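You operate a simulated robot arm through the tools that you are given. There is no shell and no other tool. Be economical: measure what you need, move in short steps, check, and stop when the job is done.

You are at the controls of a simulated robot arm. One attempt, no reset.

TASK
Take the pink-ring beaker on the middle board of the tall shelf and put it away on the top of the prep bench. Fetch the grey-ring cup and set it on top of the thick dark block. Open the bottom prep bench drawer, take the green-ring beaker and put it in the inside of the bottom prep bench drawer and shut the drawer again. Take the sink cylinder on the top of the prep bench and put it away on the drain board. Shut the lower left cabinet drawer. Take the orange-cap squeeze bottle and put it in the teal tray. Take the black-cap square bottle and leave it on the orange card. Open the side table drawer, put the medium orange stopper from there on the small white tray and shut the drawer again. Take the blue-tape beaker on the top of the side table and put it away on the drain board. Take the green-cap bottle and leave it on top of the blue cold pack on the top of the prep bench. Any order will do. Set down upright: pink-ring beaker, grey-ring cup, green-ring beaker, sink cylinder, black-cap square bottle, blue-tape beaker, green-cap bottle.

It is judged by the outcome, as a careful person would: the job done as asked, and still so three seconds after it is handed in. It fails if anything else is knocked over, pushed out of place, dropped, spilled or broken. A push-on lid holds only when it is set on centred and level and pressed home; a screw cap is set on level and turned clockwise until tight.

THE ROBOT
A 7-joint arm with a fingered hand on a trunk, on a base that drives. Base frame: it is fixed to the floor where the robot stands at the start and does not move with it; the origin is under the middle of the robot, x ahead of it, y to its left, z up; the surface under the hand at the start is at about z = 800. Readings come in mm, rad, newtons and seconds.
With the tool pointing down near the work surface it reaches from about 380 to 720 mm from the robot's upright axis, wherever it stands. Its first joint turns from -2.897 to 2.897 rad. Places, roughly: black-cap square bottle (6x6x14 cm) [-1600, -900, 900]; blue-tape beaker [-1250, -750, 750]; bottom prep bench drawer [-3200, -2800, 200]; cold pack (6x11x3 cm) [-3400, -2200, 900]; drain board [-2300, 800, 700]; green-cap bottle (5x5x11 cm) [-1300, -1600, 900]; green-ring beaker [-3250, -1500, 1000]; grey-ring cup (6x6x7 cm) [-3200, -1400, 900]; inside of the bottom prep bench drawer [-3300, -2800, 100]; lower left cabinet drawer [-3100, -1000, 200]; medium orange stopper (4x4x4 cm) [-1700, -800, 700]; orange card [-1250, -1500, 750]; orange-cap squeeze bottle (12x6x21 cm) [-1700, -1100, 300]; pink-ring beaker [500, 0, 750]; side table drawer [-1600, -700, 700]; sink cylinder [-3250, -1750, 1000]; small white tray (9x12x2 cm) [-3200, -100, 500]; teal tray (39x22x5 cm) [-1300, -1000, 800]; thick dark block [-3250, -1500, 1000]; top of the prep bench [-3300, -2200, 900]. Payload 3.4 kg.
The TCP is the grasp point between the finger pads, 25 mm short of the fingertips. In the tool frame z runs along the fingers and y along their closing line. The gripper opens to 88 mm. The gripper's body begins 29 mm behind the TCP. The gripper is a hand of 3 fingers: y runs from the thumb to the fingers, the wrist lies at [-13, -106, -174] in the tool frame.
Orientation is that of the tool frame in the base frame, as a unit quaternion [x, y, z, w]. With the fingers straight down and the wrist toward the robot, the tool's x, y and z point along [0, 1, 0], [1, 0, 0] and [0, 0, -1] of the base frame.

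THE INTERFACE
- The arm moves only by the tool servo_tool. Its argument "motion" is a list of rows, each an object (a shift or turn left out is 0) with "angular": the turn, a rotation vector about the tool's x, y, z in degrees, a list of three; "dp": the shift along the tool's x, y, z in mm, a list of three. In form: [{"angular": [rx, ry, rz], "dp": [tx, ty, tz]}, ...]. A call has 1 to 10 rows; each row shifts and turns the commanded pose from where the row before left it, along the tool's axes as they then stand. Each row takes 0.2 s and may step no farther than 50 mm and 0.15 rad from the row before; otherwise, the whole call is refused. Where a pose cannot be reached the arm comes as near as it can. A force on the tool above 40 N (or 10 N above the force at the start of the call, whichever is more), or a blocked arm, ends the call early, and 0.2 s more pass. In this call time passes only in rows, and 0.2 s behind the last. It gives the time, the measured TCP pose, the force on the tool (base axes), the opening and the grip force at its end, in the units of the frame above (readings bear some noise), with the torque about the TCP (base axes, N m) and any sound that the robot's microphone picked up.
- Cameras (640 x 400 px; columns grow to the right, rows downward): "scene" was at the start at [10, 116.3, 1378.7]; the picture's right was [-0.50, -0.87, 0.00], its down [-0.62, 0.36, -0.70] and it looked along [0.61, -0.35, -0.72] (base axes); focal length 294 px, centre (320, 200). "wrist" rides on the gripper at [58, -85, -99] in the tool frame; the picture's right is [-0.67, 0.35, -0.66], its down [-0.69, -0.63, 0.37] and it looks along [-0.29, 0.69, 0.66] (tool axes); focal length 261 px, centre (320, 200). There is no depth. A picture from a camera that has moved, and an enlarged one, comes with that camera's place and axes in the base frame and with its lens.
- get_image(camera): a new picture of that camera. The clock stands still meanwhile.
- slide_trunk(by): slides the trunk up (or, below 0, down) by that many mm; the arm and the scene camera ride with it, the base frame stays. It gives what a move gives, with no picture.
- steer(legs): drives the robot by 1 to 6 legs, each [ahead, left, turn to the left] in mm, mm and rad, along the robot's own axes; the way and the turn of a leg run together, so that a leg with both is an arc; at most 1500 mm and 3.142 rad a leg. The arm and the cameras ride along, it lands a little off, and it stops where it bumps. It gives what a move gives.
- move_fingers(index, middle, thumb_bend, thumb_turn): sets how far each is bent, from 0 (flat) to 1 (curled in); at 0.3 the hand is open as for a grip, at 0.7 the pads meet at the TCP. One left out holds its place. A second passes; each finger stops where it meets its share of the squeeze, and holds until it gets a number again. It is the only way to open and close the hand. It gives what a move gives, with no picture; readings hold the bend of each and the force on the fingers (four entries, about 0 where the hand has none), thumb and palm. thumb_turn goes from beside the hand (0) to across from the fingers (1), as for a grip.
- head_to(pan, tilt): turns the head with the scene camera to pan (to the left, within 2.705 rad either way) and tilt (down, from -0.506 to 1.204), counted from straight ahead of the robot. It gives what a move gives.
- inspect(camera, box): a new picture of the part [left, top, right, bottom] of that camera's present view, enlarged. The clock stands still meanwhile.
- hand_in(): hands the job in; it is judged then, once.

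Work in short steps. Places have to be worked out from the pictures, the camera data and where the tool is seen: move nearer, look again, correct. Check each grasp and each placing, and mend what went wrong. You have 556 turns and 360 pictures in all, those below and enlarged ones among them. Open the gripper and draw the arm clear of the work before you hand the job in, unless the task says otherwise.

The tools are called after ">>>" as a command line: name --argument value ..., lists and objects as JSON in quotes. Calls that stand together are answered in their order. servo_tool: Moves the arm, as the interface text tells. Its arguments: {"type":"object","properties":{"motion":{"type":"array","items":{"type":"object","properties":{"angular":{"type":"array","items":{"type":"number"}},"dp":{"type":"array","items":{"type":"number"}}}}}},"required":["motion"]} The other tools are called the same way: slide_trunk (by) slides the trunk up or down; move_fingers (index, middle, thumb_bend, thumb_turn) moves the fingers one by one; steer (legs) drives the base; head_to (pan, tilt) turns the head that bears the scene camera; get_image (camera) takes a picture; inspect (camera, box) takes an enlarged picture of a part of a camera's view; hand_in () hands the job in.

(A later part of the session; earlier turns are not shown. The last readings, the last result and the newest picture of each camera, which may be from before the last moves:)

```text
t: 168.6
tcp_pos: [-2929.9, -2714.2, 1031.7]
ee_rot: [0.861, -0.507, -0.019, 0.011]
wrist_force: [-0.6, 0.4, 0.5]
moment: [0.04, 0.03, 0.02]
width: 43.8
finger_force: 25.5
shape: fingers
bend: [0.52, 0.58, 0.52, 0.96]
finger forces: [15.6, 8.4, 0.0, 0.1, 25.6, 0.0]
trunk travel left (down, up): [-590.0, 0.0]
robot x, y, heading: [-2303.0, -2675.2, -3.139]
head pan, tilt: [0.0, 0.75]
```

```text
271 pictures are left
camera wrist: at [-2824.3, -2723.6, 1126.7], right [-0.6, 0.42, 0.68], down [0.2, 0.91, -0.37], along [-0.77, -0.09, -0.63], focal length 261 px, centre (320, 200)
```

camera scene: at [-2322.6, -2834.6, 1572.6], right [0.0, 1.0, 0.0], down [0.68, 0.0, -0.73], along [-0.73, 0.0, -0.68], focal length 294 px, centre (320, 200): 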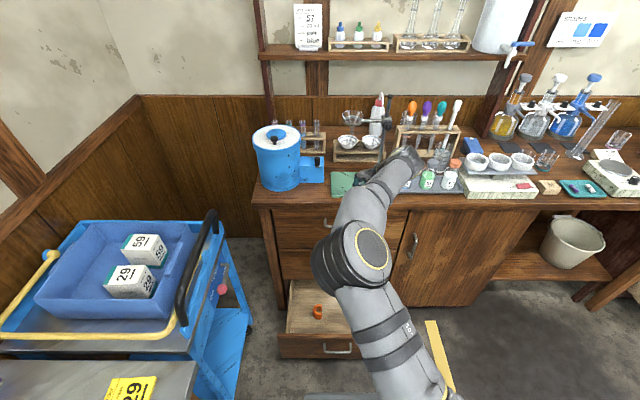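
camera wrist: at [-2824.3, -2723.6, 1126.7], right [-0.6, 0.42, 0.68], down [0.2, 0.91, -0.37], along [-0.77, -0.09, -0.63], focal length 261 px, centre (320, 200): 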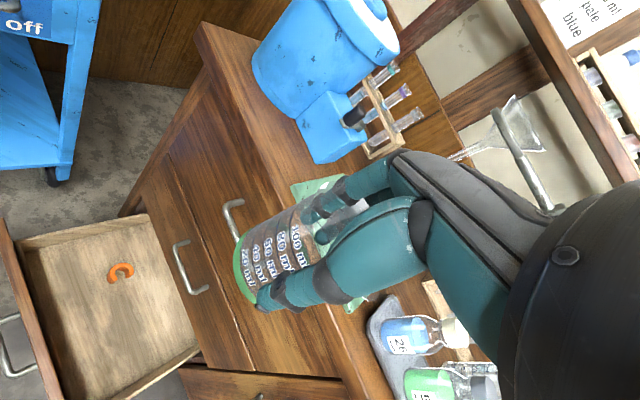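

The drawer is below. I drive 12 mm closer and lower the trunk 400, then 190, checking.

>>> steer --legs '[[14, 0, 0]]'

>>> slide_trunk --by -400

>>> slide_trunk --by -150

>>> get_image --camera "wrist"

>>> get_image --camera "scene"

```text
t: 169.4
tcp_pos: [-2945.2, -2714.1, 1031.3]
ee_rot: [0.861, -0.508, -0.019, 0.011]
wrist_force: [-1.3, 0.1, -0.6]
moment: [0.03, -0.02, 0.02]
width: 43.5
finger_force: 25.1
shape: fingers
bend: [0.52, 0.58, 0.52, 0.96]
finger forces: [15.6, 8.4, 0.1, 0.0, 25.6, 0.0]
trunk travel left (down, up): [-590.0, 0.0]
robot x, y, heading: [-2314.2, -2674.0, -3.141]
head pan, tilt: [0.0, 0.75]
```

```text
t: 173.2
tcp_pos: [-2944.3, -2713.3, 631.0]
ee_rot: [0.861, -0.508, -0.019, 0.012]
wrist_force: [-0.3, 0.0, -0.4]
moment: [-0.02, -0.04, 0.0]
width: 43.4
finger_force: 25.0
shape: fingers
bend: [0.52, 0.58, 0.52, 0.96]
finger forces: [15.6, 8.5, 0.0, 0.0, 25.6, 0.0]
trunk travel left (down, up): [-190.0, 400.0]
robot x, y, heading: [-2314.0, -2674.7, -3.14]
head pan, tilt: [0.0, 0.75]
```

```text
t: 175.0
tcp_pos: [-2943.3, -2713.2, 481.6]
ee_rot: [0.861, -0.508, -0.018, 0.012]
wrist_force: [-0.2, 0.1, -0.7]
moment: [0.0, -0.01, 0.02]
width: 43.6
finger_force: 24.5
shape: fingers
bend: [0.52, 0.58, 0.52, 0.96]
finger forces: [15.4, 8.5, 0.0, 0.0, 25.6, 0.0]
trunk travel left (down, up): [-40.0, 550.0]
robot x, y, heading: [-2312.7, -2676.6, -3.138]
head pan, tilt: [0.0, 0.75]
```

```text
270 pictures are left
camera wrist: at [-2838.5, -2723.4, 576.7], right [-0.6, 0.42, 0.68], down [0.2, 0.91, -0.37], along [-0.77, -0.09, -0.63], focal length 261 px, centre (320, 200)
```

wrist: 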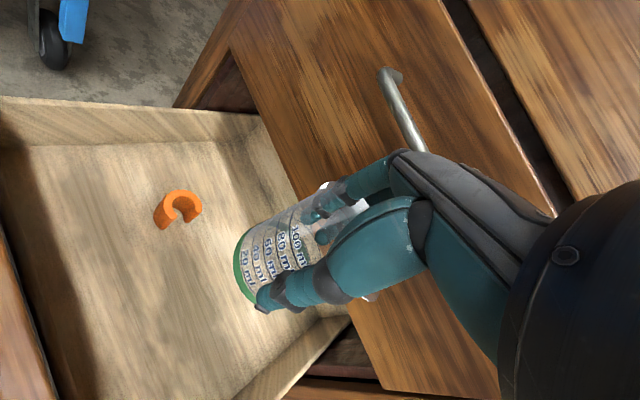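

```text
269 pictures are left
camera scene: at [-2336.8, -2834.4, 1022.7], right [0.0, 1.0, 0.0], down [0.68, 0.0, -0.73], along [-0.73, 0.0, -0.68], focal length 294 px, centre (320, 200)
```

scene: 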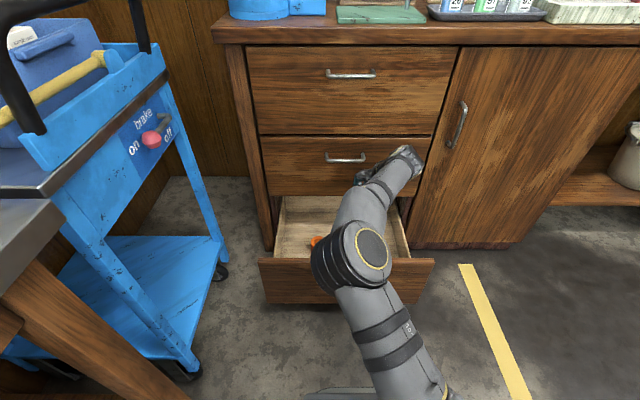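

Clear of walls. I lower the last trunk travel and then the arm in steps.

>>> slide_trunk --by -40

>>> servo_tool --motion '[{"dp": [0, -1, 40]}, {"dp": [0, -1, 40]}, {"dp": [0, -1, 40]}]'

>>> get_image --camera "wrist"

>>> get_image --camera "scene"

```text
t: 175.8
tcp_pos: [-2945.0, -2714.0, 441.7]
ee_rot: [0.862, -0.507, -0.019, 0.011]
wrist_force: [-0.4, -0.4, -0.1]
moment: [0.01, -0.01, -0.03]
width: 43.4
finger_force: 24.4
shape: fingers
bend: [0.52, 0.58, 0.52, 0.96]
finger forces: [15.6, 8.5, 0.1, 0.0, 25.5, 0.0]
trunk travel left (down, up): [0.0, 590.0]
robot x, y, heading: [-2311.5, -2675.4, -3.143]
head pan, tilt: [0.0, 0.75]
```

```text
t: 176.6
tcp_pos: [-2948.8, -2711.9, 322.0]
ee_rot: [0.861, -0.508, -0.018, 0.011]
wrist_force: [0.1, -0.4, -1.5]
moment: [0.0, 0.03, -0.01]
width: 43.4
finger_force: 24.2
shape: fingers
bend: [0.52, 0.58, 0.52, 0.96]
finger forces: [15.5, 8.5, 0.0, 0.0, 25.0, 0.1]
trunk travel left (down, up): [0.0, 590.0]
robot x, y, heading: [-2312.1, -2676.7, -3.141]
head pan, tilt: [0.0, 0.75]
```

```text
268 pictures are left
camera wrist: at [-2843.6, -2721.8, 416.5], right [-0.6, 0.42, 0.68], down [0.2, 0.9, -0.38], along [-0.77, -0.09, -0.63], focal length 261 px, centre (320, 200)
```

wrist: 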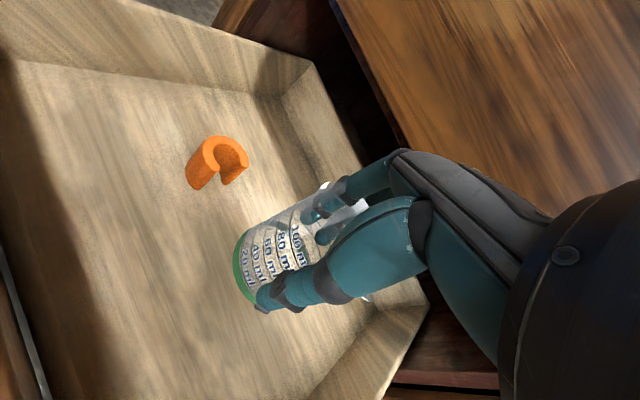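

```text
267 pictures are left
camera scene: at [-2336.7, -2834.4, 982.7], right [0.0, 1.0, 0.0], down [0.68, 0.0, -0.73], along [-0.73, 0.0, -0.68], focal length 294 px, centre (320, 200)
```

scene: 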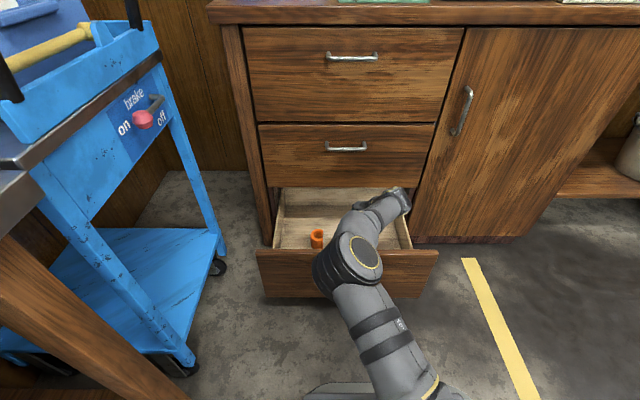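

The panel spans z≈107–362, so the drawer floor is near 120; TCP must go to about 170. I keep lowering.

>>> servo_tool --motion '[{"dp": [0, -1, 30]}, {"dp": [0, -1, 30]}, {"dp": [0, -1, 30]}]'

>>> get_image --camera "wrist"

```text
t: 177.6
tcp_pos: [-2951.8, -2711.3, 238.7]
ee_rot: [0.861, -0.509, -0.022, 0.016]
wrist_force: [-1.9, 2.2, 21.5]
moment: [-0.36, -2.72, 0.21]
width: 43.2
finger_force: 24.0
shape: fingers
bend: [0.52, 0.59, 0.52, 0.95]
finger forces: [15.5, 8.6, 0.0, 0.0, 24.5, 0.0]
trunk travel left (down, up): [0.0, 590.0]
robot x, y, heading: [-2310.8, -2674.7, -3.142]
head pan, tilt: [0.0, 0.75]
stopped in row 3: the force on the tool passed its limit at 42 N (the readings are from after the stop); the commanded pose is now the measured one
```

```text
266 pictures are left
camera wrist: at [-2845.0, -2720.8, 332.7], right [-0.59, 0.42, 0.69], down [0.2, 0.9, -0.38], along [-0.78, -0.09, -0.62], focal length 261 px, centre (320, 200)
```

wrist: 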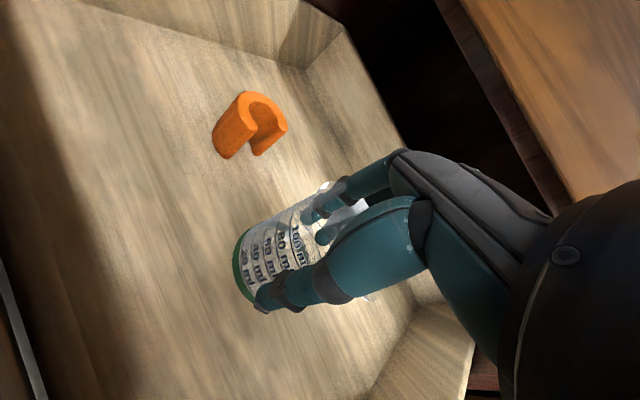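

The moment shows the wrist/forearm touched the drawer's front panel, not the floor. I raise, yaw the hand to be sideways (wrist to the right), and bring the base closer so the forearm comes down steeper.

>>> servo_tool --motion '[{"dp": [0, 0, -40]}, {"dp": [0, 0, -45]}, {"dp": [0, 0, -45]}]'

>>> servo_tool --motion '[{"angular": [0, 0, -8]}, {"angular": [0, 0, -8]}, {"angular": [0, 0, -8]}, {"angular": [0, 0, -8]}, {"angular": [0, 0, -8]}, {"angular": [0, 0, -8]}, {"angular": [0, 0, -8]}]'

>>> get_image --camera "wrist"

>>> get_image --camera "scene"

```text
t: 178.4
tcp_pos: [-2944.3, -2711.0, 365.8]
ee_rot: [0.861, -0.509, -0.02, 0.015]
wrist_force: [-0.4, 0.3, -0.2]
moment: [0.01, -0.01, 0.0]
width: 43.3
finger_force: 24.0
shape: fingers
bend: [0.52, 0.59, 0.52, 0.95]
finger forces: [15.3, 8.6, 0.0, 0.0, 24.2, 0.0]
trunk travel left (down, up): [0.0, 590.0]
robot x, y, heading: [-2313.4, -2673.4, -3.145]
head pan, tilt: [0.0, 0.75]
```

```text
t: 180.0
tcp_pos: [-2932.8, -2715.6, 365.3]
ee_rot: [0.999, -0.043, -0.026, 0.002]
wrist_force: [-0.1, -0.5, -0.9]
moment: [0.03, 0.01, 0.05]
width: 43.3
finger_force: 23.7
shape: fingers
bend: [0.53, 0.59, 0.52, 0.95]
finger forces: [15.1, 8.5, 0.0, 0.0, 23.9, 0.0]
out of reach, approached as far as the arm can: row 7
trunk travel left (down, up): [0.0, 590.0]
robot x, y, heading: [-2314.8, -2674.5, -3.141]
head pan, tilt: [0.0, 0.75]
```

```text
265 pictures are left
camera wrist: at [-2862.4, -2635.8, 460.9], right [-0.66, -0.29, 0.69], down [-0.65, 0.69, -0.34], along [-0.38, -0.67, -0.64], focal length 261 px, centre (320, 200)
```

wrist: 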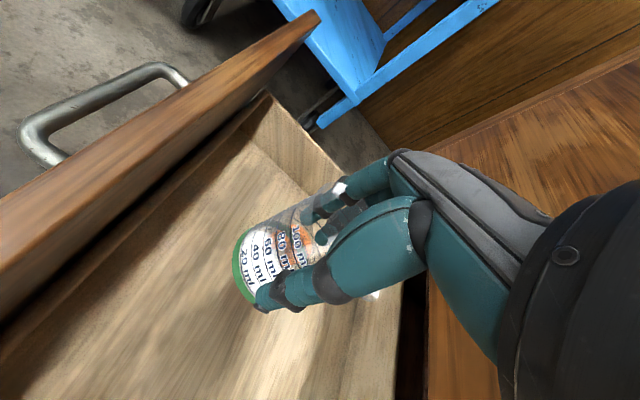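

```text
264 pictures are left
camera scene: at [-2336.8, -2834.4, 982.7], right [0.0, 1.0, 0.0], down [0.68, 0.0, -0.73], along [-0.73, 0.0, -0.68], focal length 294 px, centre (320, 200)
```

scene: 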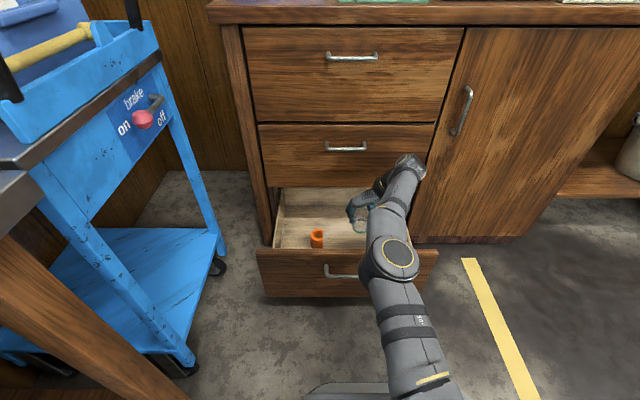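

Good. I raise 100, retract the arm 130, drive the base 145 forward so the forearm is steeper over the panel.

>>> slide_trunk --by 100

>>> servo_tool --motion '[{"dp": [43, -3.7, -2.2]}, {"dp": [43, -3.7, -2.2]}, {"dp": [43, -3.7, -2.2]}]'

>>> steer --legs '[[150, 10, 0]]'

>>> slide_trunk --by -100

>>> get_image --camera "scene"

>>> get_image --camera "wrist"

```text
t: 181.3
tcp_pos: [-2931.8, -2715.6, 464.7]
ee_rot: [0.999, -0.045, -0.026, 0.002]
wrist_force: [-0.2, 0.0, -0.7]
moment: [0.02, 0.0, 0.03]
width: 43.2
finger_force: 23.4
shape: fingers
bend: [0.53, 0.59, 0.52, 0.95]
finger forces: [15.2, 8.6, 0.1, 0.1, 23.8, 0.0]
trunk travel left (down, up): [-100.0, 490.0]
robot x, y, heading: [-2316.4, -2673.6, -3.14]
head pan, tilt: [0.0, 0.75]
```

```text
t: 182.1
tcp_pos: [-2800.0, -2717.9, 463.6]
ee_rot: [0.999, -0.044, -0.025, 0.002]
wrist_force: [-0.4, 0.2, -0.7]
moment: [-0.02, 0.0, 0.02]
width: 43.1
finger_force: 23.4
shape: fingers
bend: [0.53, 0.59, 0.52, 0.95]
finger forces: [15.0, 8.6, 0.1, 0.0, 23.9, 0.0]
trunk travel left (down, up): [-100.0, 490.0]
robot x, y, heading: [-2315.3, -2677.4, -3.142]
head pan, tilt: [0.0, 0.75]
```

```text
t: 183.5
tcp_pos: [-2951.0, -2727.0, 465.1]
ee_rot: [0.999, -0.045, -0.026, 0.002]
wrist_force: [0.1, 0.5, -1.3]
moment: [0.0, -0.02, -0.02]
width: 43.0
finger_force: 23.6
shape: fingers
bend: [0.53, 0.59, 0.52, 0.95]
finger forces: [15.0, 8.5, 0.1, 0.0, 23.8, 0.0]
trunk travel left (down, up): [-100.0, 490.0]
robot x, y, heading: [-2466.4, -2682.5, -3.138]
head pan, tilt: [0.0, 0.75]
```

```text
t: 184.8
tcp_pos: [-2950.9, -2727.9, 364.3]
ee_rot: [0.999, -0.045, -0.025, 0.003]
wrist_force: [-0.4, 0.2, -0.7]
moment: [0.03, 0.01, -0.01]
width: 43.1
finger_force: 23.5
shape: fingers
bend: [0.53, 0.59, 0.52, 0.95]
finger forces: [14.9, 8.6, 0.0, 0.0, 23.8, 0.0]
trunk travel left (down, up): [0.0, 590.0]
robot x, y, heading: [-2467.1, -2688.1, -3.138]
head pan, tilt: [0.0, 0.75]
```

```text
263 pictures are left
camera scene: at [-2487.3, -2844.5, 982.7], right [0.0, 1.0, 0.0], down [0.68, 0.0, -0.73], along [-0.73, 0.0, -0.68], focal length 294 px, centre (320, 200)
```

scene: 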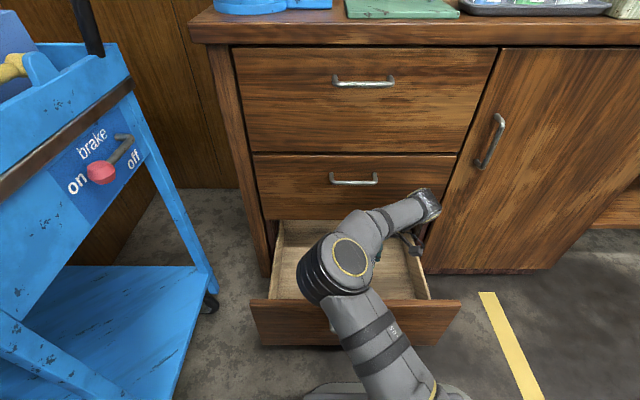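

```text
262 pictures are left
camera wrist: at [-2881.9, -2648.1, 460.5], right [-0.66, -0.29, 0.69], down [-0.64, 0.69, -0.33], along [-0.38, -0.67, -0.64], focal length 261 px, centre (320, 200)
```

wrist: 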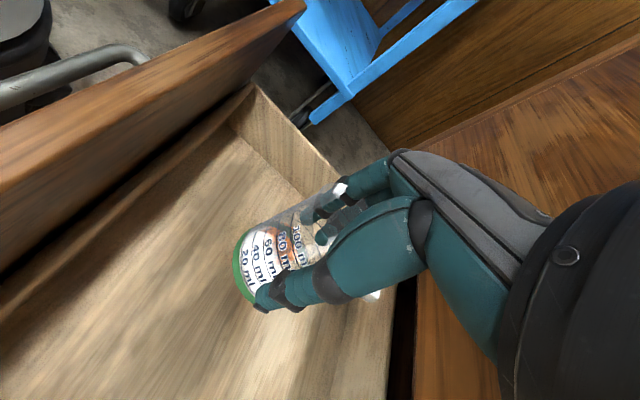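

I descend in steps with force monitoring.

>>> servo_tool --motion '[{"dp": [1.5, 0, 30]}, {"dp": [1.5, 0, 30]}, {"dp": [1.5, 0, 30]}, {"dp": [1, 0, 25]}]'

>>> get_image --camera "wrist"

>>> get_image --camera "scene"

```text
t: 185.8
tcp_pos: [-2951.5, -2728.2, 250.7]
ee_rot: [0.999, -0.045, -0.025, 0.003]
wrist_force: [-0.1, 0.3, -0.6]
moment: [0.02, -0.03, 0.02]
width: 43.1
finger_force: 24.1
shape: fingers
bend: [0.53, 0.59, 0.52, 0.95]
finger forces: [15.0, 8.5, 0.0, 0.1, 23.6, 0.0]
trunk travel left (down, up): [0.0, 590.0]
robot x, y, heading: [-2461.2, -2680.4, -3.137]
head pan, tilt: [0.0, 0.75]
```

```text
261 pictures are left
camera wrist: at [-2882.5, -2649.2, 346.6], right [-0.66, -0.29, 0.69], down [-0.64, 0.69, -0.33], along [-0.38, -0.67, -0.64], focal length 261 px, centre (320, 200)
```

wrist: 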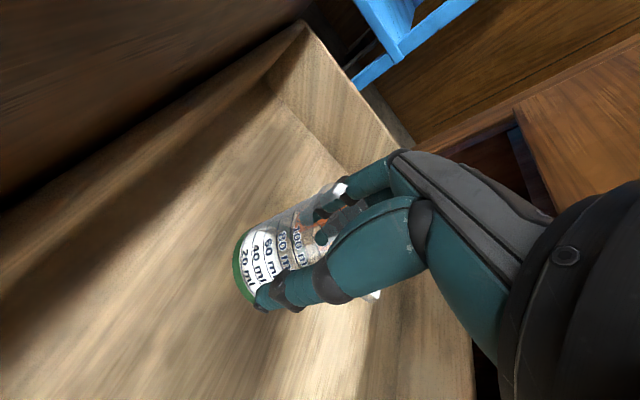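

```text
260 pictures are left
camera scene: at [-2487.2, -2844.5, 982.7], right [0.0, 1.0, 0.0], down [0.68, 0.0, -0.73], along [-0.73, 0.0, -0.68], focal length 294 px, centre (320, 200)
```

scene: 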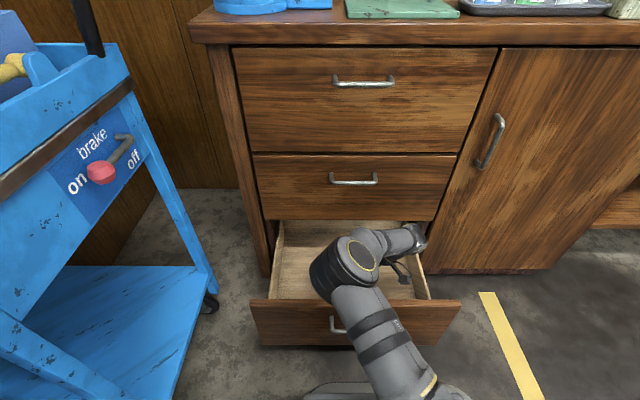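

>>> servo_tool --motion '[{"dp": [1, 0, 20]}, {"dp": [1, 0, 15]}]'

>>> servo_tool --motion '[{"dp": [0.5, 0, 8]}, {"dp": [0.3, 0, 6]}]'

>>> get_image --camera "wrist"

```text
t: 186.4
tcp_pos: [-2951.2, -2730.2, 215.2]
ee_rot: [0.999, -0.044, -0.025, 0.003]
wrist_force: [1.0, 0.4, -0.9]
moment: [-0.02, 0.01, 0.02]
width: 43.2
finger_force: 23.4
shape: fingers
bend: [0.53, 0.59, 0.52, 0.95]
finger forces: [15.0, 8.6, 0.1, 0.0, 23.6, 0.0]
trunk travel left (down, up): [0.0, 590.0]
robot x, y, heading: [-2464.8, -2684.6, -3.141]
head pan, tilt: [0.0, 0.75]
```

```text
t: 187.0
tcp_pos: [-2951.9, -2730.1, 200.6]
ee_rot: [0.999, -0.045, -0.026, 0.003]
wrist_force: [-0.2, 0.1, -1.4]
moment: [0.01, 0.0, 0.03]
width: 42.9
finger_force: 24.1
shape: fingers
bend: [0.53, 0.59, 0.52, 0.95]
finger forces: [15.0, 8.7, 0.1, 0.0, 23.6, 0.0]
trunk travel left (down, up): [0.0, 590.0]
robot x, y, heading: [-2460.2, -2683.5, -3.143]
head pan, tilt: [0.0, 0.75]
```

```text
259 pictures are left
camera wrist: at [-2882.2, -2650.0, 296.0], right [-0.66, -0.29, 0.69], down [-0.64, 0.69, -0.34], along [-0.38, -0.67, -0.64], focal length 261 px, centre (320, 200)
```

wrist: 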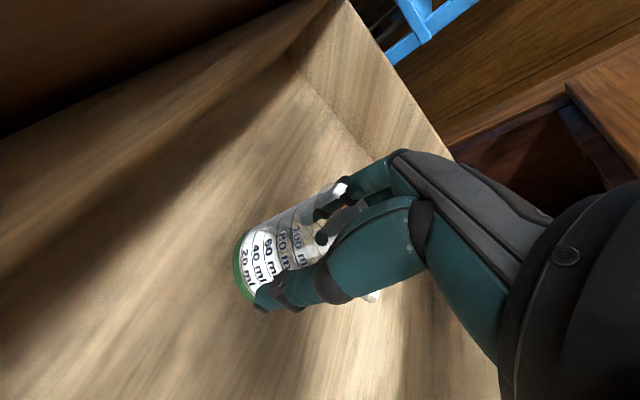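

Floor appears to be near z≈90, so ~55 mm further. I continue stepwise.

>>> servo_tool --motion '[{"dp": [0.5, 0, 10]}, {"dp": [0.5, 0, 10]}]'

>>> servo_tool --motion '[{"dp": [0.5, 0, 8]}, {"dp": [0.3, 0, 6]}]'

>>> get_image --camera "scene"

```text
t: 187.6
tcp_pos: [-2951.9, -2727.3, 181.0]
ee_rot: [0.999, -0.044, -0.027, 0.003]
wrist_force: [0.2, -0.2, -0.8]
moment: [-0.02, -0.01, -0.01]
width: 43.1
finger_force: 23.9
shape: fingers
bend: [0.53, 0.59, 0.52, 0.95]
finger forces: [15.0, 8.6, 0.0, 0.0, 23.6, 0.0]
trunk travel left (down, up): [0.0, 590.0]
robot x, y, heading: [-2465.7, -2685.4, -3.139]
head pan, tilt: [0.0, 0.75]
```

```text
t: 188.2
tcp_pos: [-2951.2, -2729.3, 167.8]
ee_rot: [0.999, -0.045, -0.026, 0.003]
wrist_force: [0.9, 1.9, 13.0]
moment: [-0.13, 0.0, -0.01]
width: 43.5
finger_force: 25.3
shape: fingers
bend: [0.53, 0.59, 0.52, 0.95]
finger forces: [14.7, 9.0, 0.0, 0.0, 27.1, 0.0]
trunk travel left (down, up): [0.0, 590.0]
robot x, y, heading: [-2459.8, -2683.4, -3.141]
head pan, tilt: [0.0, 0.75]
```

```text
258 pictures are left
camera scene: at [-2486.5, -2844.4, 983.0], right [0.0, 1.0, 0.0], down [0.68, 0.0, -0.73], along [-0.73, 0.0, -0.68], focal length 294 px, centre (320, 200)
```

scene: 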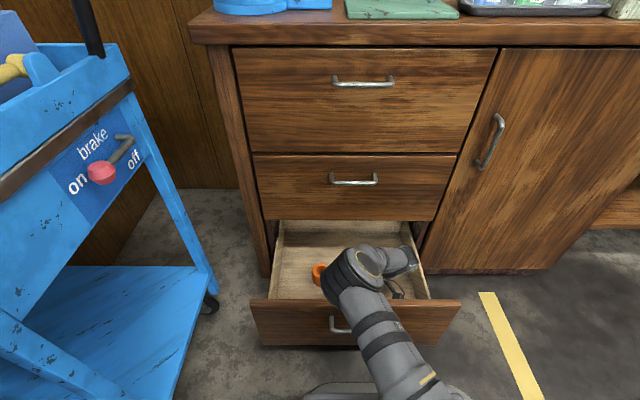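

Contact at the beaker bottom (13 N, tiny moment): floor ≈ 119. I ease 1.5 mm and release.

>>> servo_tool --motion '[{"dp": [0, 0, -1.5]}]'

>>> move_fingers --index 0.3 --middle 0.3 --thumb_bend 0.3

>>> get_image --camera "wrist"

```text
t: 188.6
tcp_pos: [-2951.1, -2729.6, 168.2]
ee_rot: [0.999, -0.045, -0.026, 0.003]
wrist_force: [0.0, 0.2, 5.7]
moment: [-0.08, 0.03, 0.0]
width: 43.2
finger_force: 24.2
shape: fingers
bend: [0.53, 0.59, 0.52, 0.95]
finger forces: [15.0, 9.2, 0.0, 0.0, 24.9, 0.0]
trunk travel left (down, up): [0.0, 590.0]
robot x, y, heading: [-2466.2, -2686.5, -3.141]
head pan, tilt: [0.0, 0.75]
```

```text
t: 189.6
tcp_pos: [-2952.2, -2728.6, 169.1]
ee_rot: [0.999, -0.045, -0.025, 0.002]
wrist_force: [0.4, 0.7, 0.0]
moment: [0.03, -0.01, -0.02]
width: 84.4
finger_force: 0.0
shape: fingers
bend: [0.3, 0.3, 0.3, 0.97]
finger forces: [0.1, 0.0, 0.0, 0.1, 0.0, 0.0]
trunk travel left (down, up): [0.0, 590.0]
robot x, y, heading: [-2463.1, -2684.0, -3.14]
head pan, tilt: [0.0, 0.75]
```

```text
257 pictures are left
camera wrist: at [-2882.4, -2649.5, 264.0], right [-0.66, -0.29, 0.69], down [-0.64, 0.69, -0.33], along [-0.38, -0.67, -0.64], focal length 261 px, centre (320, 200)
```

wrist: 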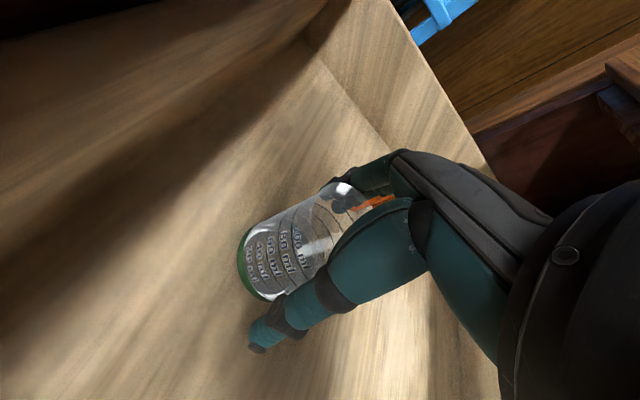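

Released upright. I rise straight up.

>>> servo_tool --motion '[{"dp": [-1, 0, -30]}, {"dp": [-2, 0, -45]}, {"dp": [-2, 0, -45]}, {"dp": [-2, 0, -45]}, {"dp": [-2, 0, -45]}]'

>>> get_image --camera "wrist"

```text
t: 190.8
tcp_pos: [-2948.9, -2729.1, 379.1]
ee_rot: [0.999, -0.045, -0.026, 0.002]
wrist_force: [-0.2, 0.7, -0.6]
moment: [0.0, 0.0, 0.03]
width: 84.3
finger_force: 0.1
shape: fingers
bend: [0.3, 0.3, 0.3, 0.97]
finger forces: [0.0, 0.0, 0.1, 0.1, 0.1, 0.0]
trunk travel left (down, up): [0.0, 590.0]
robot x, y, heading: [-2467.1, -2684.7, -3.141]
head pan, tilt: [0.0, 0.75]
```

```text
256 pictures are left
camera wrist: at [-2878.1, -2649.2, 474.9], right [-0.66, -0.29, 0.69], down [-0.64, 0.69, -0.34], along [-0.38, -0.67, -0.64], focal length 261 px, centre (320, 200)
```

wrist: 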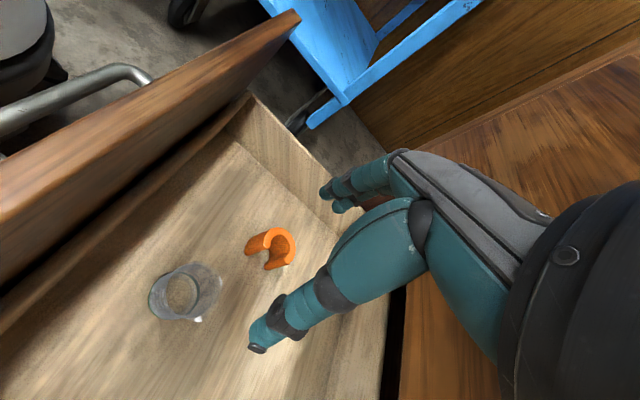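

The beaker stands in the drawer. Now shutting: I raise, back off, close the fingers, lower in front of the handle and push with the hand.

>>> slide_trunk --by 80

>>> steer --legs '[[-280, 0, 0], [0, 35, 0]]'

>>> move_fingers --index 0.6 --middle 0.6 --thumb_bend 0.6

>>> slide_trunk --by -80

>>> servo_tool --motion '[{"dp": [2, 0, 45]}, {"dp": [2, 0, 45]}, {"dp": [2, 0, 45]}]'

>>> get_image --camera "scene"

```text
t: 192.0
tcp_pos: [-2947.3, -2729.0, 458.3]
ee_rot: [0.999, -0.044, -0.026, 0.002]
wrist_force: [1.1, -0.2, -0.1]
moment: [-0.02, 0.01, 0.02]
width: 84.4
finger_force: 0.1
shape: fingers
bend: [0.3, 0.3, 0.3, 0.97]
finger forces: [0.1, 0.0, 0.0, 0.1, 0.1, 0.1]
trunk travel left (down, up): [-80.0, 510.0]
robot x, y, heading: [-2463.8, -2684.9, -3.134]
head pan, tilt: [0.0, 0.75]
```

```text
t: 194.4
tcp_pos: [-2667.3, -2763.0, 458.4]
ee_rot: [0.999, -0.044, -0.026, 0.002]
wrist_force: [0.2, 1.0, 0.4]
moment: [0.0, -0.02, 0.01]
width: 84.4
finger_force: 0.1
shape: fingers
bend: [0.3, 0.3, 0.3, 0.97]
finger forces: [0.1, 0.0, 0.0, 0.0, 0.0, 0.1]
trunk travel left (down, up): [-80.0, 510.0]
robot x, y, heading: [-2185.0, -2724.0, -3.135]
head pan, tilt: [0.0, 0.75]
```

```text
t: 195.4
tcp_pos: [-2667.5, -2764.5, 457.8]
ee_rot: [0.999, -0.044, -0.026, 0.003]
wrist_force: [-0.3, -0.3, 0.7]
moment: [0.0, 0.02, 0.01]
width: 20.3
finger_force: 0.0
shape: fingers
bend: [0.6, 0.6, 0.6, 0.97]
finger forces: [0.0, 0.0, 0.1, 0.0, 0.0, 0.0]
trunk travel left (down, up): [-80.0, 510.0]
robot x, y, heading: [-2183.2, -2720.3, -3.141]
head pan, tilt: [0.0, 0.75]
```

```text
t: 196.6
tcp_pos: [-2667.1, -2765.4, 378.9]
ee_rot: [0.999, -0.044, -0.026, 0.002]
wrist_force: [-0.7, 0.0, -0.2]
moment: [0.01, -0.01, -0.02]
width: 20.4
finger_force: 0.1
shape: fingers
bend: [0.6, 0.6, 0.6, 0.97]
finger forces: [0.0, 0.1, 0.1, 0.1, 0.0, 0.1]
trunk travel left (down, up): [0.0, 590.0]
robot x, y, heading: [-2187.6, -2718.4, -3.139]
head pan, tilt: [0.0, 0.75]
```

```text
t: 197.4
tcp_pos: [-2666.6, -2763.4, 244.4]
ee_rot: [0.999, -0.043, -0.025, 0.002]
wrist_force: [0.1, -0.2, -0.5]
moment: [-0.03, 0.01, 0.0]
width: 20.3
finger_force: 0.0
shape: fingers
bend: [0.6, 0.6, 0.6, 0.97]
finger forces: [0.0, 0.0, 0.0, 0.0, 0.0, 0.0]
trunk travel left (down, up): [0.0, 590.0]
robot x, y, heading: [-2184.9, -2719.8, -3.138]
head pan, tilt: [0.0, 0.75]
```

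```text
255 pictures are left
camera scene: at [-2206.3, -2879.3, 982.7], right [0.0, 1.0, 0.0], down [0.68, 0.0, -0.73], along [-0.73, 0.0, -0.68], focal length 294 px, centre (320, 200)
```

scene: 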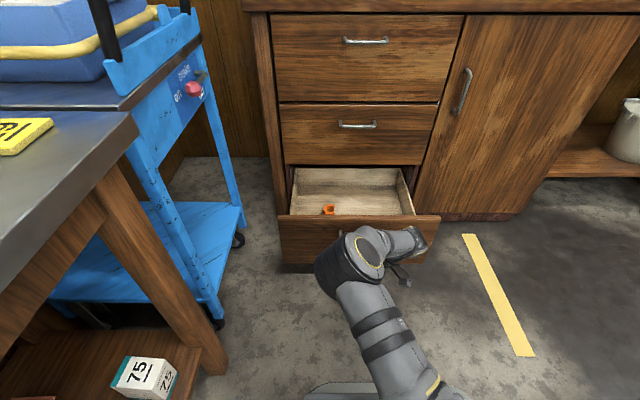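

I push forward 200 mm with the base.

>>> steer --legs '[[200, 0, 0]]'

>>> get_image --camera "scene"

>>> get_image --camera "wrist"

```text
t: 199.0
tcp_pos: [-2872.2, -2765.5, 244.3]
ee_rot: [0.999, -0.044, -0.025, 0.003]
wrist_force: [-0.3, -0.5, -0.9]
moment: [-0.01, -0.02, -0.02]
width: 20.3
finger_force: 0.1
shape: fingers
bend: [0.6, 0.6, 0.6, 0.97]
finger forces: [0.0, 0.0, 0.0, 0.0, 0.0, 0.1]
trunk travel left (down, up): [0.0, 590.0]
robot x, y, heading: [-2387.3, -2720.3, -3.138]
head pan, tilt: [0.0, 0.75]
```

```text
254 pictures are left
camera scene: at [-2410.7, -2880.2, 982.6], right [-0.01, 1.0, 0.0], down [0.68, 0.0, -0.73], along [-0.73, 0.0, -0.68], focal length 294 px, centre (320, 200)
```

scene: 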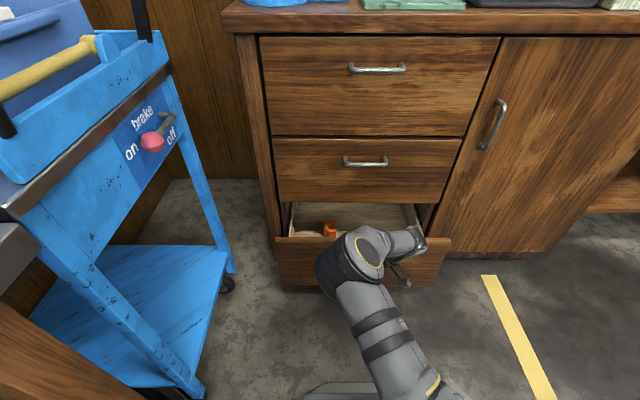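

```text
253 pictures are left
camera wrist: at [-2802.5, -2685.5, 340.1], right [-0.66, -0.29, 0.69], down [-0.65, 0.68, -0.33], along [-0.38, -0.67, -0.64], focal length 261 px, centre (320, 200)
```

wrist: 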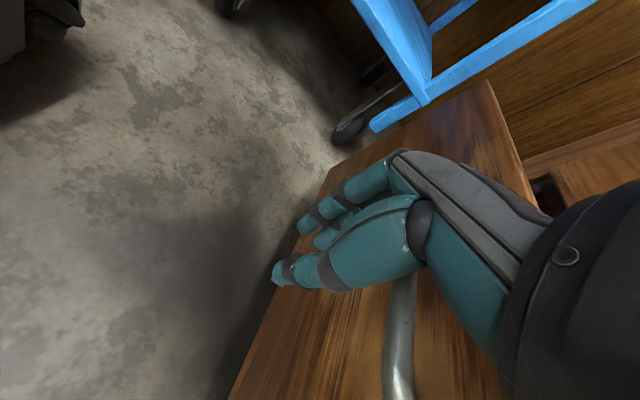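

Closing well. Push 120 more, then inch.

>>> steer --legs '[[125, 0, 0]]'

>>> get_image --camera "wrist"

>>> get_image --camera "scene"

```text
t: 200.3
tcp_pos: [-3000.2, -2765.4, 244.0]
ee_rot: [0.999, -0.044, -0.025, 0.003]
wrist_force: [-0.3, 0.5, 0.4]
moment: [-0.03, 0.0, -0.02]
width: 20.4
finger_force: 0.1
shape: fingers
bend: [0.6, 0.6, 0.6, 0.97]
finger forces: [0.0, 0.1, 0.1, 0.0, 0.1, 0.0]
trunk travel left (down, up): [0.0, 590.0]
robot x, y, heading: [-2519.6, -2721.7, -3.14]
head pan, tilt: [0.0, 0.75]
```

```text
252 pictures are left
camera wrist: at [-2930.7, -2686.2, 340.1], right [-0.66, -0.29, 0.69], down [-0.65, 0.68, -0.33], along [-0.38, -0.67, -0.64], focal length 261 px, centre (320, 200)
```

wrist: 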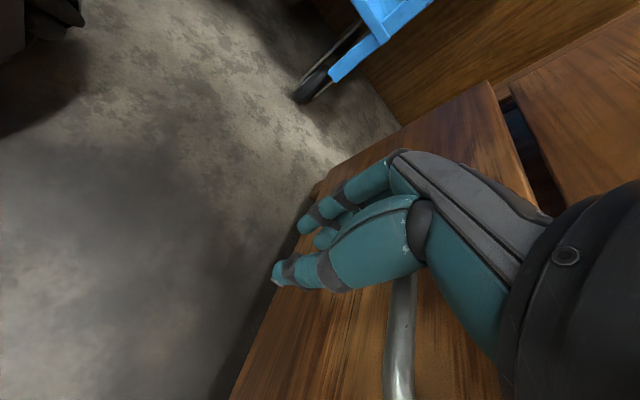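

```text
251 pictures are left
camera scene: at [-2538.9, -2880.9, 982.6], right [-0.01, 1.0, 0.0], down [0.68, 0.0, -0.73], along [-0.73, 0.0, -0.68], focal length 294 px, centre (320, 200)
```

scene: 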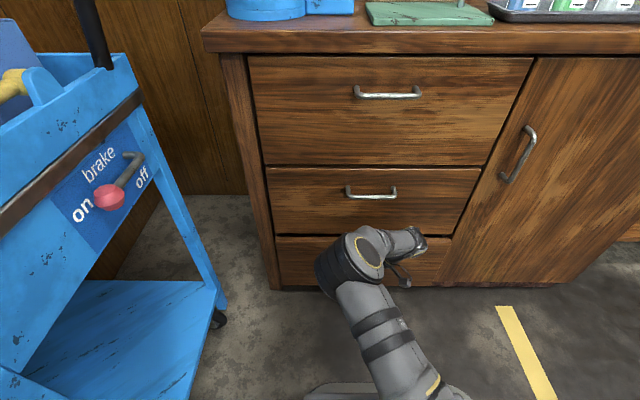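

Nearly shut. I inch forward until it stops.

>>> steer --legs '[[25, 0, 0]]'

>>> get_image --camera "wrist"

```text
t: 201.1
tcp_pos: [-3025.6, -2764.0, 244.2]
ee_rot: [0.999, -0.043, -0.026, 0.003]
wrist_force: [0.9, 0.1, -1.0]
moment: [0.02, 0.0, 0.02]
width: 20.4
finger_force: 0.3
shape: fingers
bend: [0.6, 0.6, 0.6, 0.97]
finger forces: [0.0, 0.4, 0.0, 0.0, 0.0, 0.0]
trunk travel left (down, up): [0.0, 590.0]
robot x, y, heading: [-2539.4, -2723.5, -3.134]
head pan, tilt: [0.0, 0.75]
```

```text
250 pictures are left
camera wrist: at [-2956.2, -2686.4, 340.1], right [-0.66, -0.29, 0.69], down [-0.65, 0.68, -0.33], along [-0.38, -0.67, -0.64], focal length 261 px, centre (320, 200)
```

wrist: 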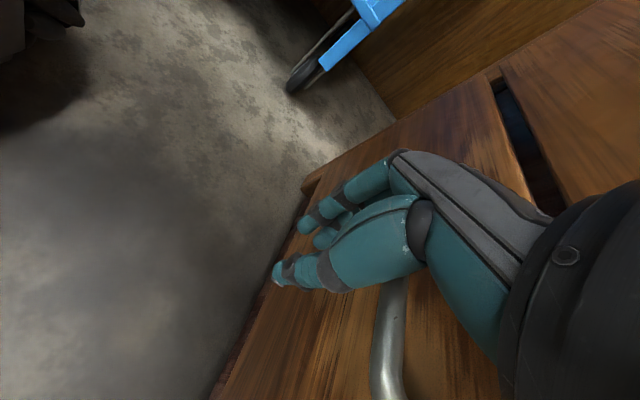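

>>> steer --legs '[[15, 0, 0]]'

>>> get_image --camera "wrist"

>>> inspect --camera "scene" --box '[220, 140, 500, 320]'

```text
t: 201.9
tcp_pos: [-3027.3, -2766.0, 243.7]
ee_rot: [0.999, -0.037, -0.017, 0.003]
wrist_force: [13.7, 0.6, 6.4]
moment: [-0.18, 0.47, 0.4]
width: 20.2
finger_force: 7.0
shape: fingers
bend: [0.6, 0.6, 0.6, 0.98]
finger forces: [0.0, 13.0, 0.1, 0.0, 0.0, 0.1]
trunk travel left (down, up): [0.0, 590.0]
robot x, y, heading: [-2553.5, -2724.5, -3.137]
head pan, tilt: [0.0, 0.75]
stopped in leg 1: the force on the tool passed its limit at 54 N (the readings are from after the stop); the commanded pose is now the measured one
```

```text
249 pictures are left
camera wrist: at [-2961.6, -2685.7, 339.2], right [-0.67, -0.29, 0.68], down [-0.65, 0.68, -0.35], along [-0.36, -0.67, -0.65], focal length 261 px, centre (320, 200)
```

wrist: 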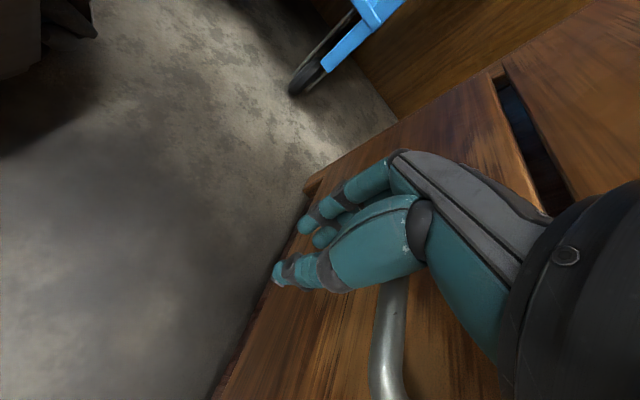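

```text
2.22 times, centred on (360, 230) of scene
camera zoom: at [-2573.0, -2881.0, 982.7], right [-0.01, 1.0, 0.0], down [0.68, 0.0, -0.73], along [-0.73, 0.0, -0.68], focal length 653 px, centre (231, 133)
```

zoom: 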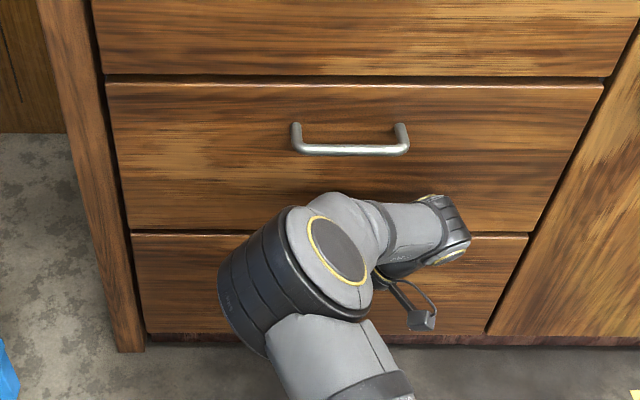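

Bottom drawer is shut. Next, with the trunk still low, I go to the red cabinet's open lower-left drawer.

>>> steer --legs '[[-270, 0, 0], [0, -900, 0], [0, -800, 0]]'

>>> get_image --camera "scene"

>>> get_image --camera "wrist"

```text
t: 212.1
tcp_pos: [-2787.1, -1061.2, 242.5]
ee_rot: [0.999, -0.032, -0.018, 0.002]
wrist_force: [0.2, -0.2, -0.4]
moment: [-0.03, 0.0, -0.01]
width: 20.3
finger_force: 0.0
shape: fingers
bend: [0.6, 0.6, 0.6, 0.98]
finger forces: [0.1, 0.0, 0.0, 0.1, 0.0, 0.0]
trunk travel left (down, up): [0.0, 590.0]
robot x, y, heading: [-2310.5, -1009.2, -3.123]
head pan, tilt: [0.0, 0.75]
```

```text
247 pictures are left
camera scene: at [-2329.9, -1170.3, 982.6], right [-0.02, 1.0, 0.0], down [0.68, 0.01, -0.73], along [-0.73, -0.01, -0.68], focal length 294 px, centre (320, 200)
```

scene: 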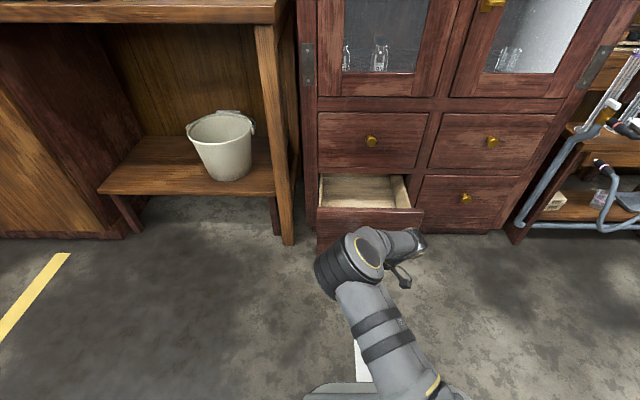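

```text
246 pictures are left
camera wrist: at [-2720.5, -979.3, 339.0], right [-0.67, -0.3, 0.68], down [-0.66, 0.67, -0.35], along [-0.35, -0.68, -0.65], focal length 261 px, centre (320, 200)
```

wrist: 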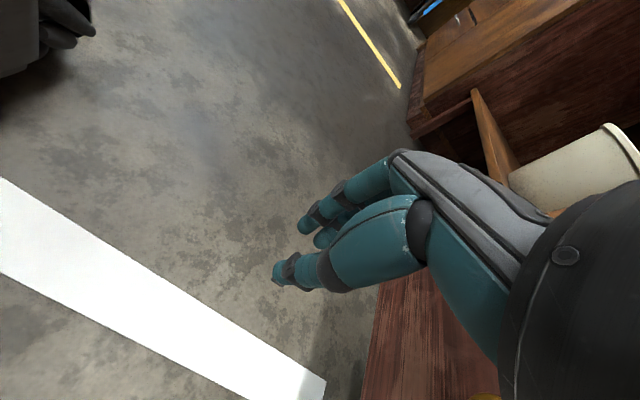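

The drawer panel is around x≈-3010, centre y≈-1005, knob below my fingertips. I shift right 45 and push forward in stages.

>>> steer --legs '[[0, -45, -0.018], [180, 0, 0]]'

>>> get_image --camera "scene"

>>> get_image --camera "wrist"

```text
t: 214.1
tcp_pos: [-2972.4, -1005.5, 242.8]
ee_rot: [0.999, -0.042, -0.018, 0.004]
wrist_force: [0.9, -0.7, 0.1]
moment: [-0.01, 0.01, 0.0]
width: 20.1
finger_force: 0.0
shape: fingers
bend: [0.6, 0.6, 0.6, 0.98]
finger forces: [0.0, 0.0, 0.1, 0.1, 0.0, 0.0]
trunk travel left (down, up): [0.0, 590.0]
robot x, y, heading: [-2495.7, -963.0, 3.14]
head pan, tilt: [0.0, 0.75]
```

```text
245 pictures are left
camera scene: at [-2517.5, -1124.3, 982.6], right [0.0, 1.0, 0.0], down [0.68, 0.0, -0.73], along [-0.73, 0.0, -0.68], focal length 294 px, centre (320, 200)
```

scene: 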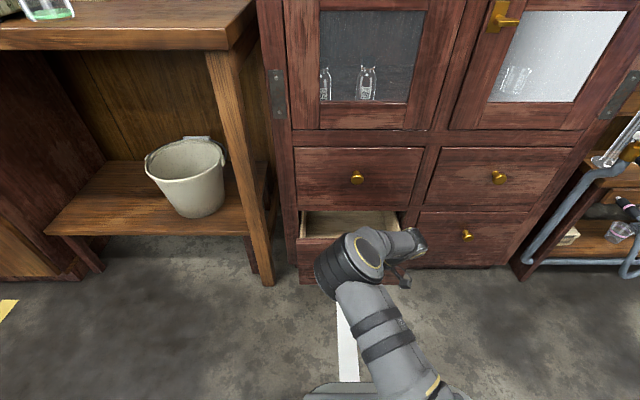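

```text
244 pictures are left
camera wrist: at [-2904.7, -926.4, 339.0], right [-0.67, -0.29, 0.68], down [-0.64, 0.68, -0.35], along [-0.37, -0.67, -0.65], focal length 261 px, centre (320, 200)
```

wrist: 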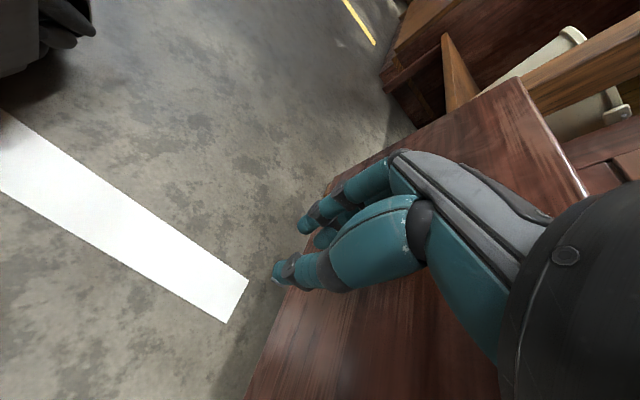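

The hand pushes the panel. I continue until something stops.

>>> steer --legs '[[60, 0, 0]]'

>>> get_image --camera "scene"

>>> get_image --camera "wrist"

```text
t: 215.1
tcp_pos: [-3033.4, -1006.6, 241.9]
ee_rot: [0.999, -0.042, -0.017, 0.003]
wrist_force: [0.4, -0.6, 0.7]
moment: [0.01, 0.01, 0.02]
width: 20.0
finger_force: 0.1
shape: fingers
bend: [0.6, 0.6, 0.6, 0.98]
finger forces: [0.0, 0.0, 0.0, 0.0, 0.1, 0.0]
trunk travel left (down, up): [0.0, 590.0]
robot x, y, heading: [-2555.5, -966.3, 3.139]
head pan, tilt: [0.0, 0.75]
```

```text
243 pictures are left
camera scene: at [-2577.6, -1124.3, 982.6], right [0.0, 1.0, 0.0], down [0.68, 0.0, -0.73], along [-0.73, 0.0, -0.68], focal length 294 px, centre (320, 200)
```

scene: 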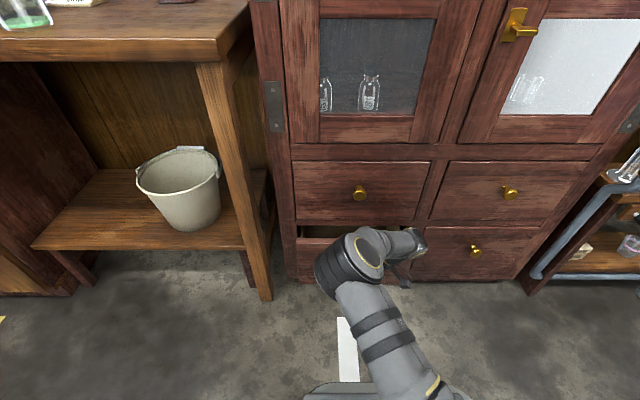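

```text
242 pictures are left
camera wrist: at [-2965.0, -926.4, 339.0], right [-0.67, -0.29, 0.68], down [-0.64, 0.68, -0.35], along [-0.36, -0.67, -0.65], focal length 261 px, centre (320, 200)
```

wrist: 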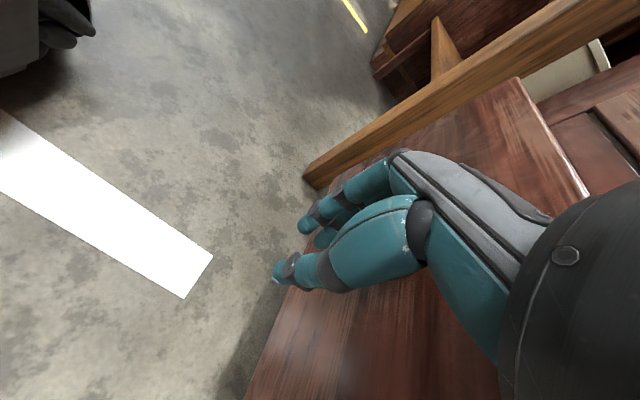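

>>> steer --legs '[[30, 0, 0]]'

>>> inspect --camera "scene" --box '[260, 160, 500, 310]'

```text
t: 215.9
tcp_pos: [-3064.0, -1007.2, 242.0]
ee_rot: [0.999, -0.041, -0.018, 0.003]
wrist_force: [0.4, 0.9, -0.2]
moment: [0.0, 0.01, 0.0]
width: 20.3
finger_force: 0.0
shape: fingers
bend: [0.6, 0.6, 0.6, 0.98]
finger forces: [0.0, 0.0, 0.0, 0.0, 0.1, 0.0]
trunk travel left (down, up): [0.0, 590.0]
robot x, y, heading: [-2585.7, -962.5, 3.144]
head pan, tilt: [0.0, 0.75]
```

```text
2.67 times, centred on (380, 235) of scene
camera zoom: at [-2608.0, -1124.3, 982.6], right [0.0, 1.0, 0.0], down [0.68, 0.0, -0.73], along [-0.73, 0.0, -0.68], focal length 783 px, centre (160, 107)
```

zoom: 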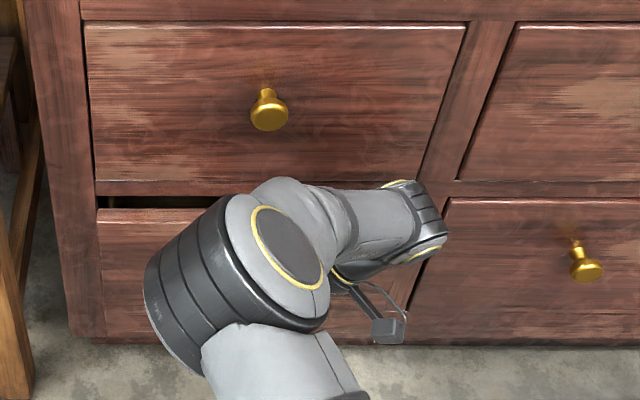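

About 15–20 mm remain. I inch on.

>>> steer --legs '[[22, 0, 0]]'

>>> inspect --camera "scene" --box '[260, 160, 500, 310]'

>>> get_image --camera "wrist"

```text
t: 216.7
tcp_pos: [-3085.2, -1006.4, 242.7]
ee_rot: [0.999, -0.04, -0.018, 0.004]
wrist_force: [0.7, -0.2, 0.6]
moment: [-0.01, -0.02, -0.04]
width: 20.5
finger_force: 0.1
shape: fingers
bend: [0.6, 0.6, 0.6, 0.98]
finger forces: [0.0, 0.0, 0.0, 0.0, 0.0, 0.1]
trunk travel left (down, up): [0.0, 590.0]
robot x, y, heading: [-2607.5, -969.1, 3.143]
head pan, tilt: [0.0, 0.75]
```

```text
2.67 times, centred on (380, 235) of scene
camera zoom: at [-2630.1, -1124.2, 982.6], right [0.0, 1.0, 0.0], down [0.68, 0.0, -0.73], along [-0.73, 0.0, -0.68], focal length 783 px, centre (160, 107)
```

zoom: 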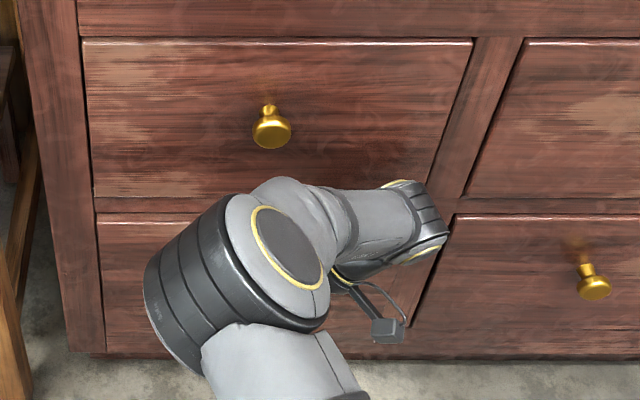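

```text
239 pictures are left
camera wrist: at [-3017.7, -926.6, 339.0], right [-0.67, -0.29, 0.68], down [-0.64, 0.68, -0.35], along [-0.36, -0.67, -0.65], focal length 261 px, centre (320, 200)
```

wrist: 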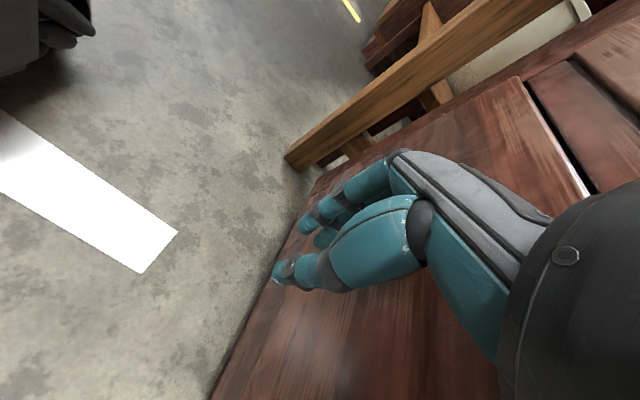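

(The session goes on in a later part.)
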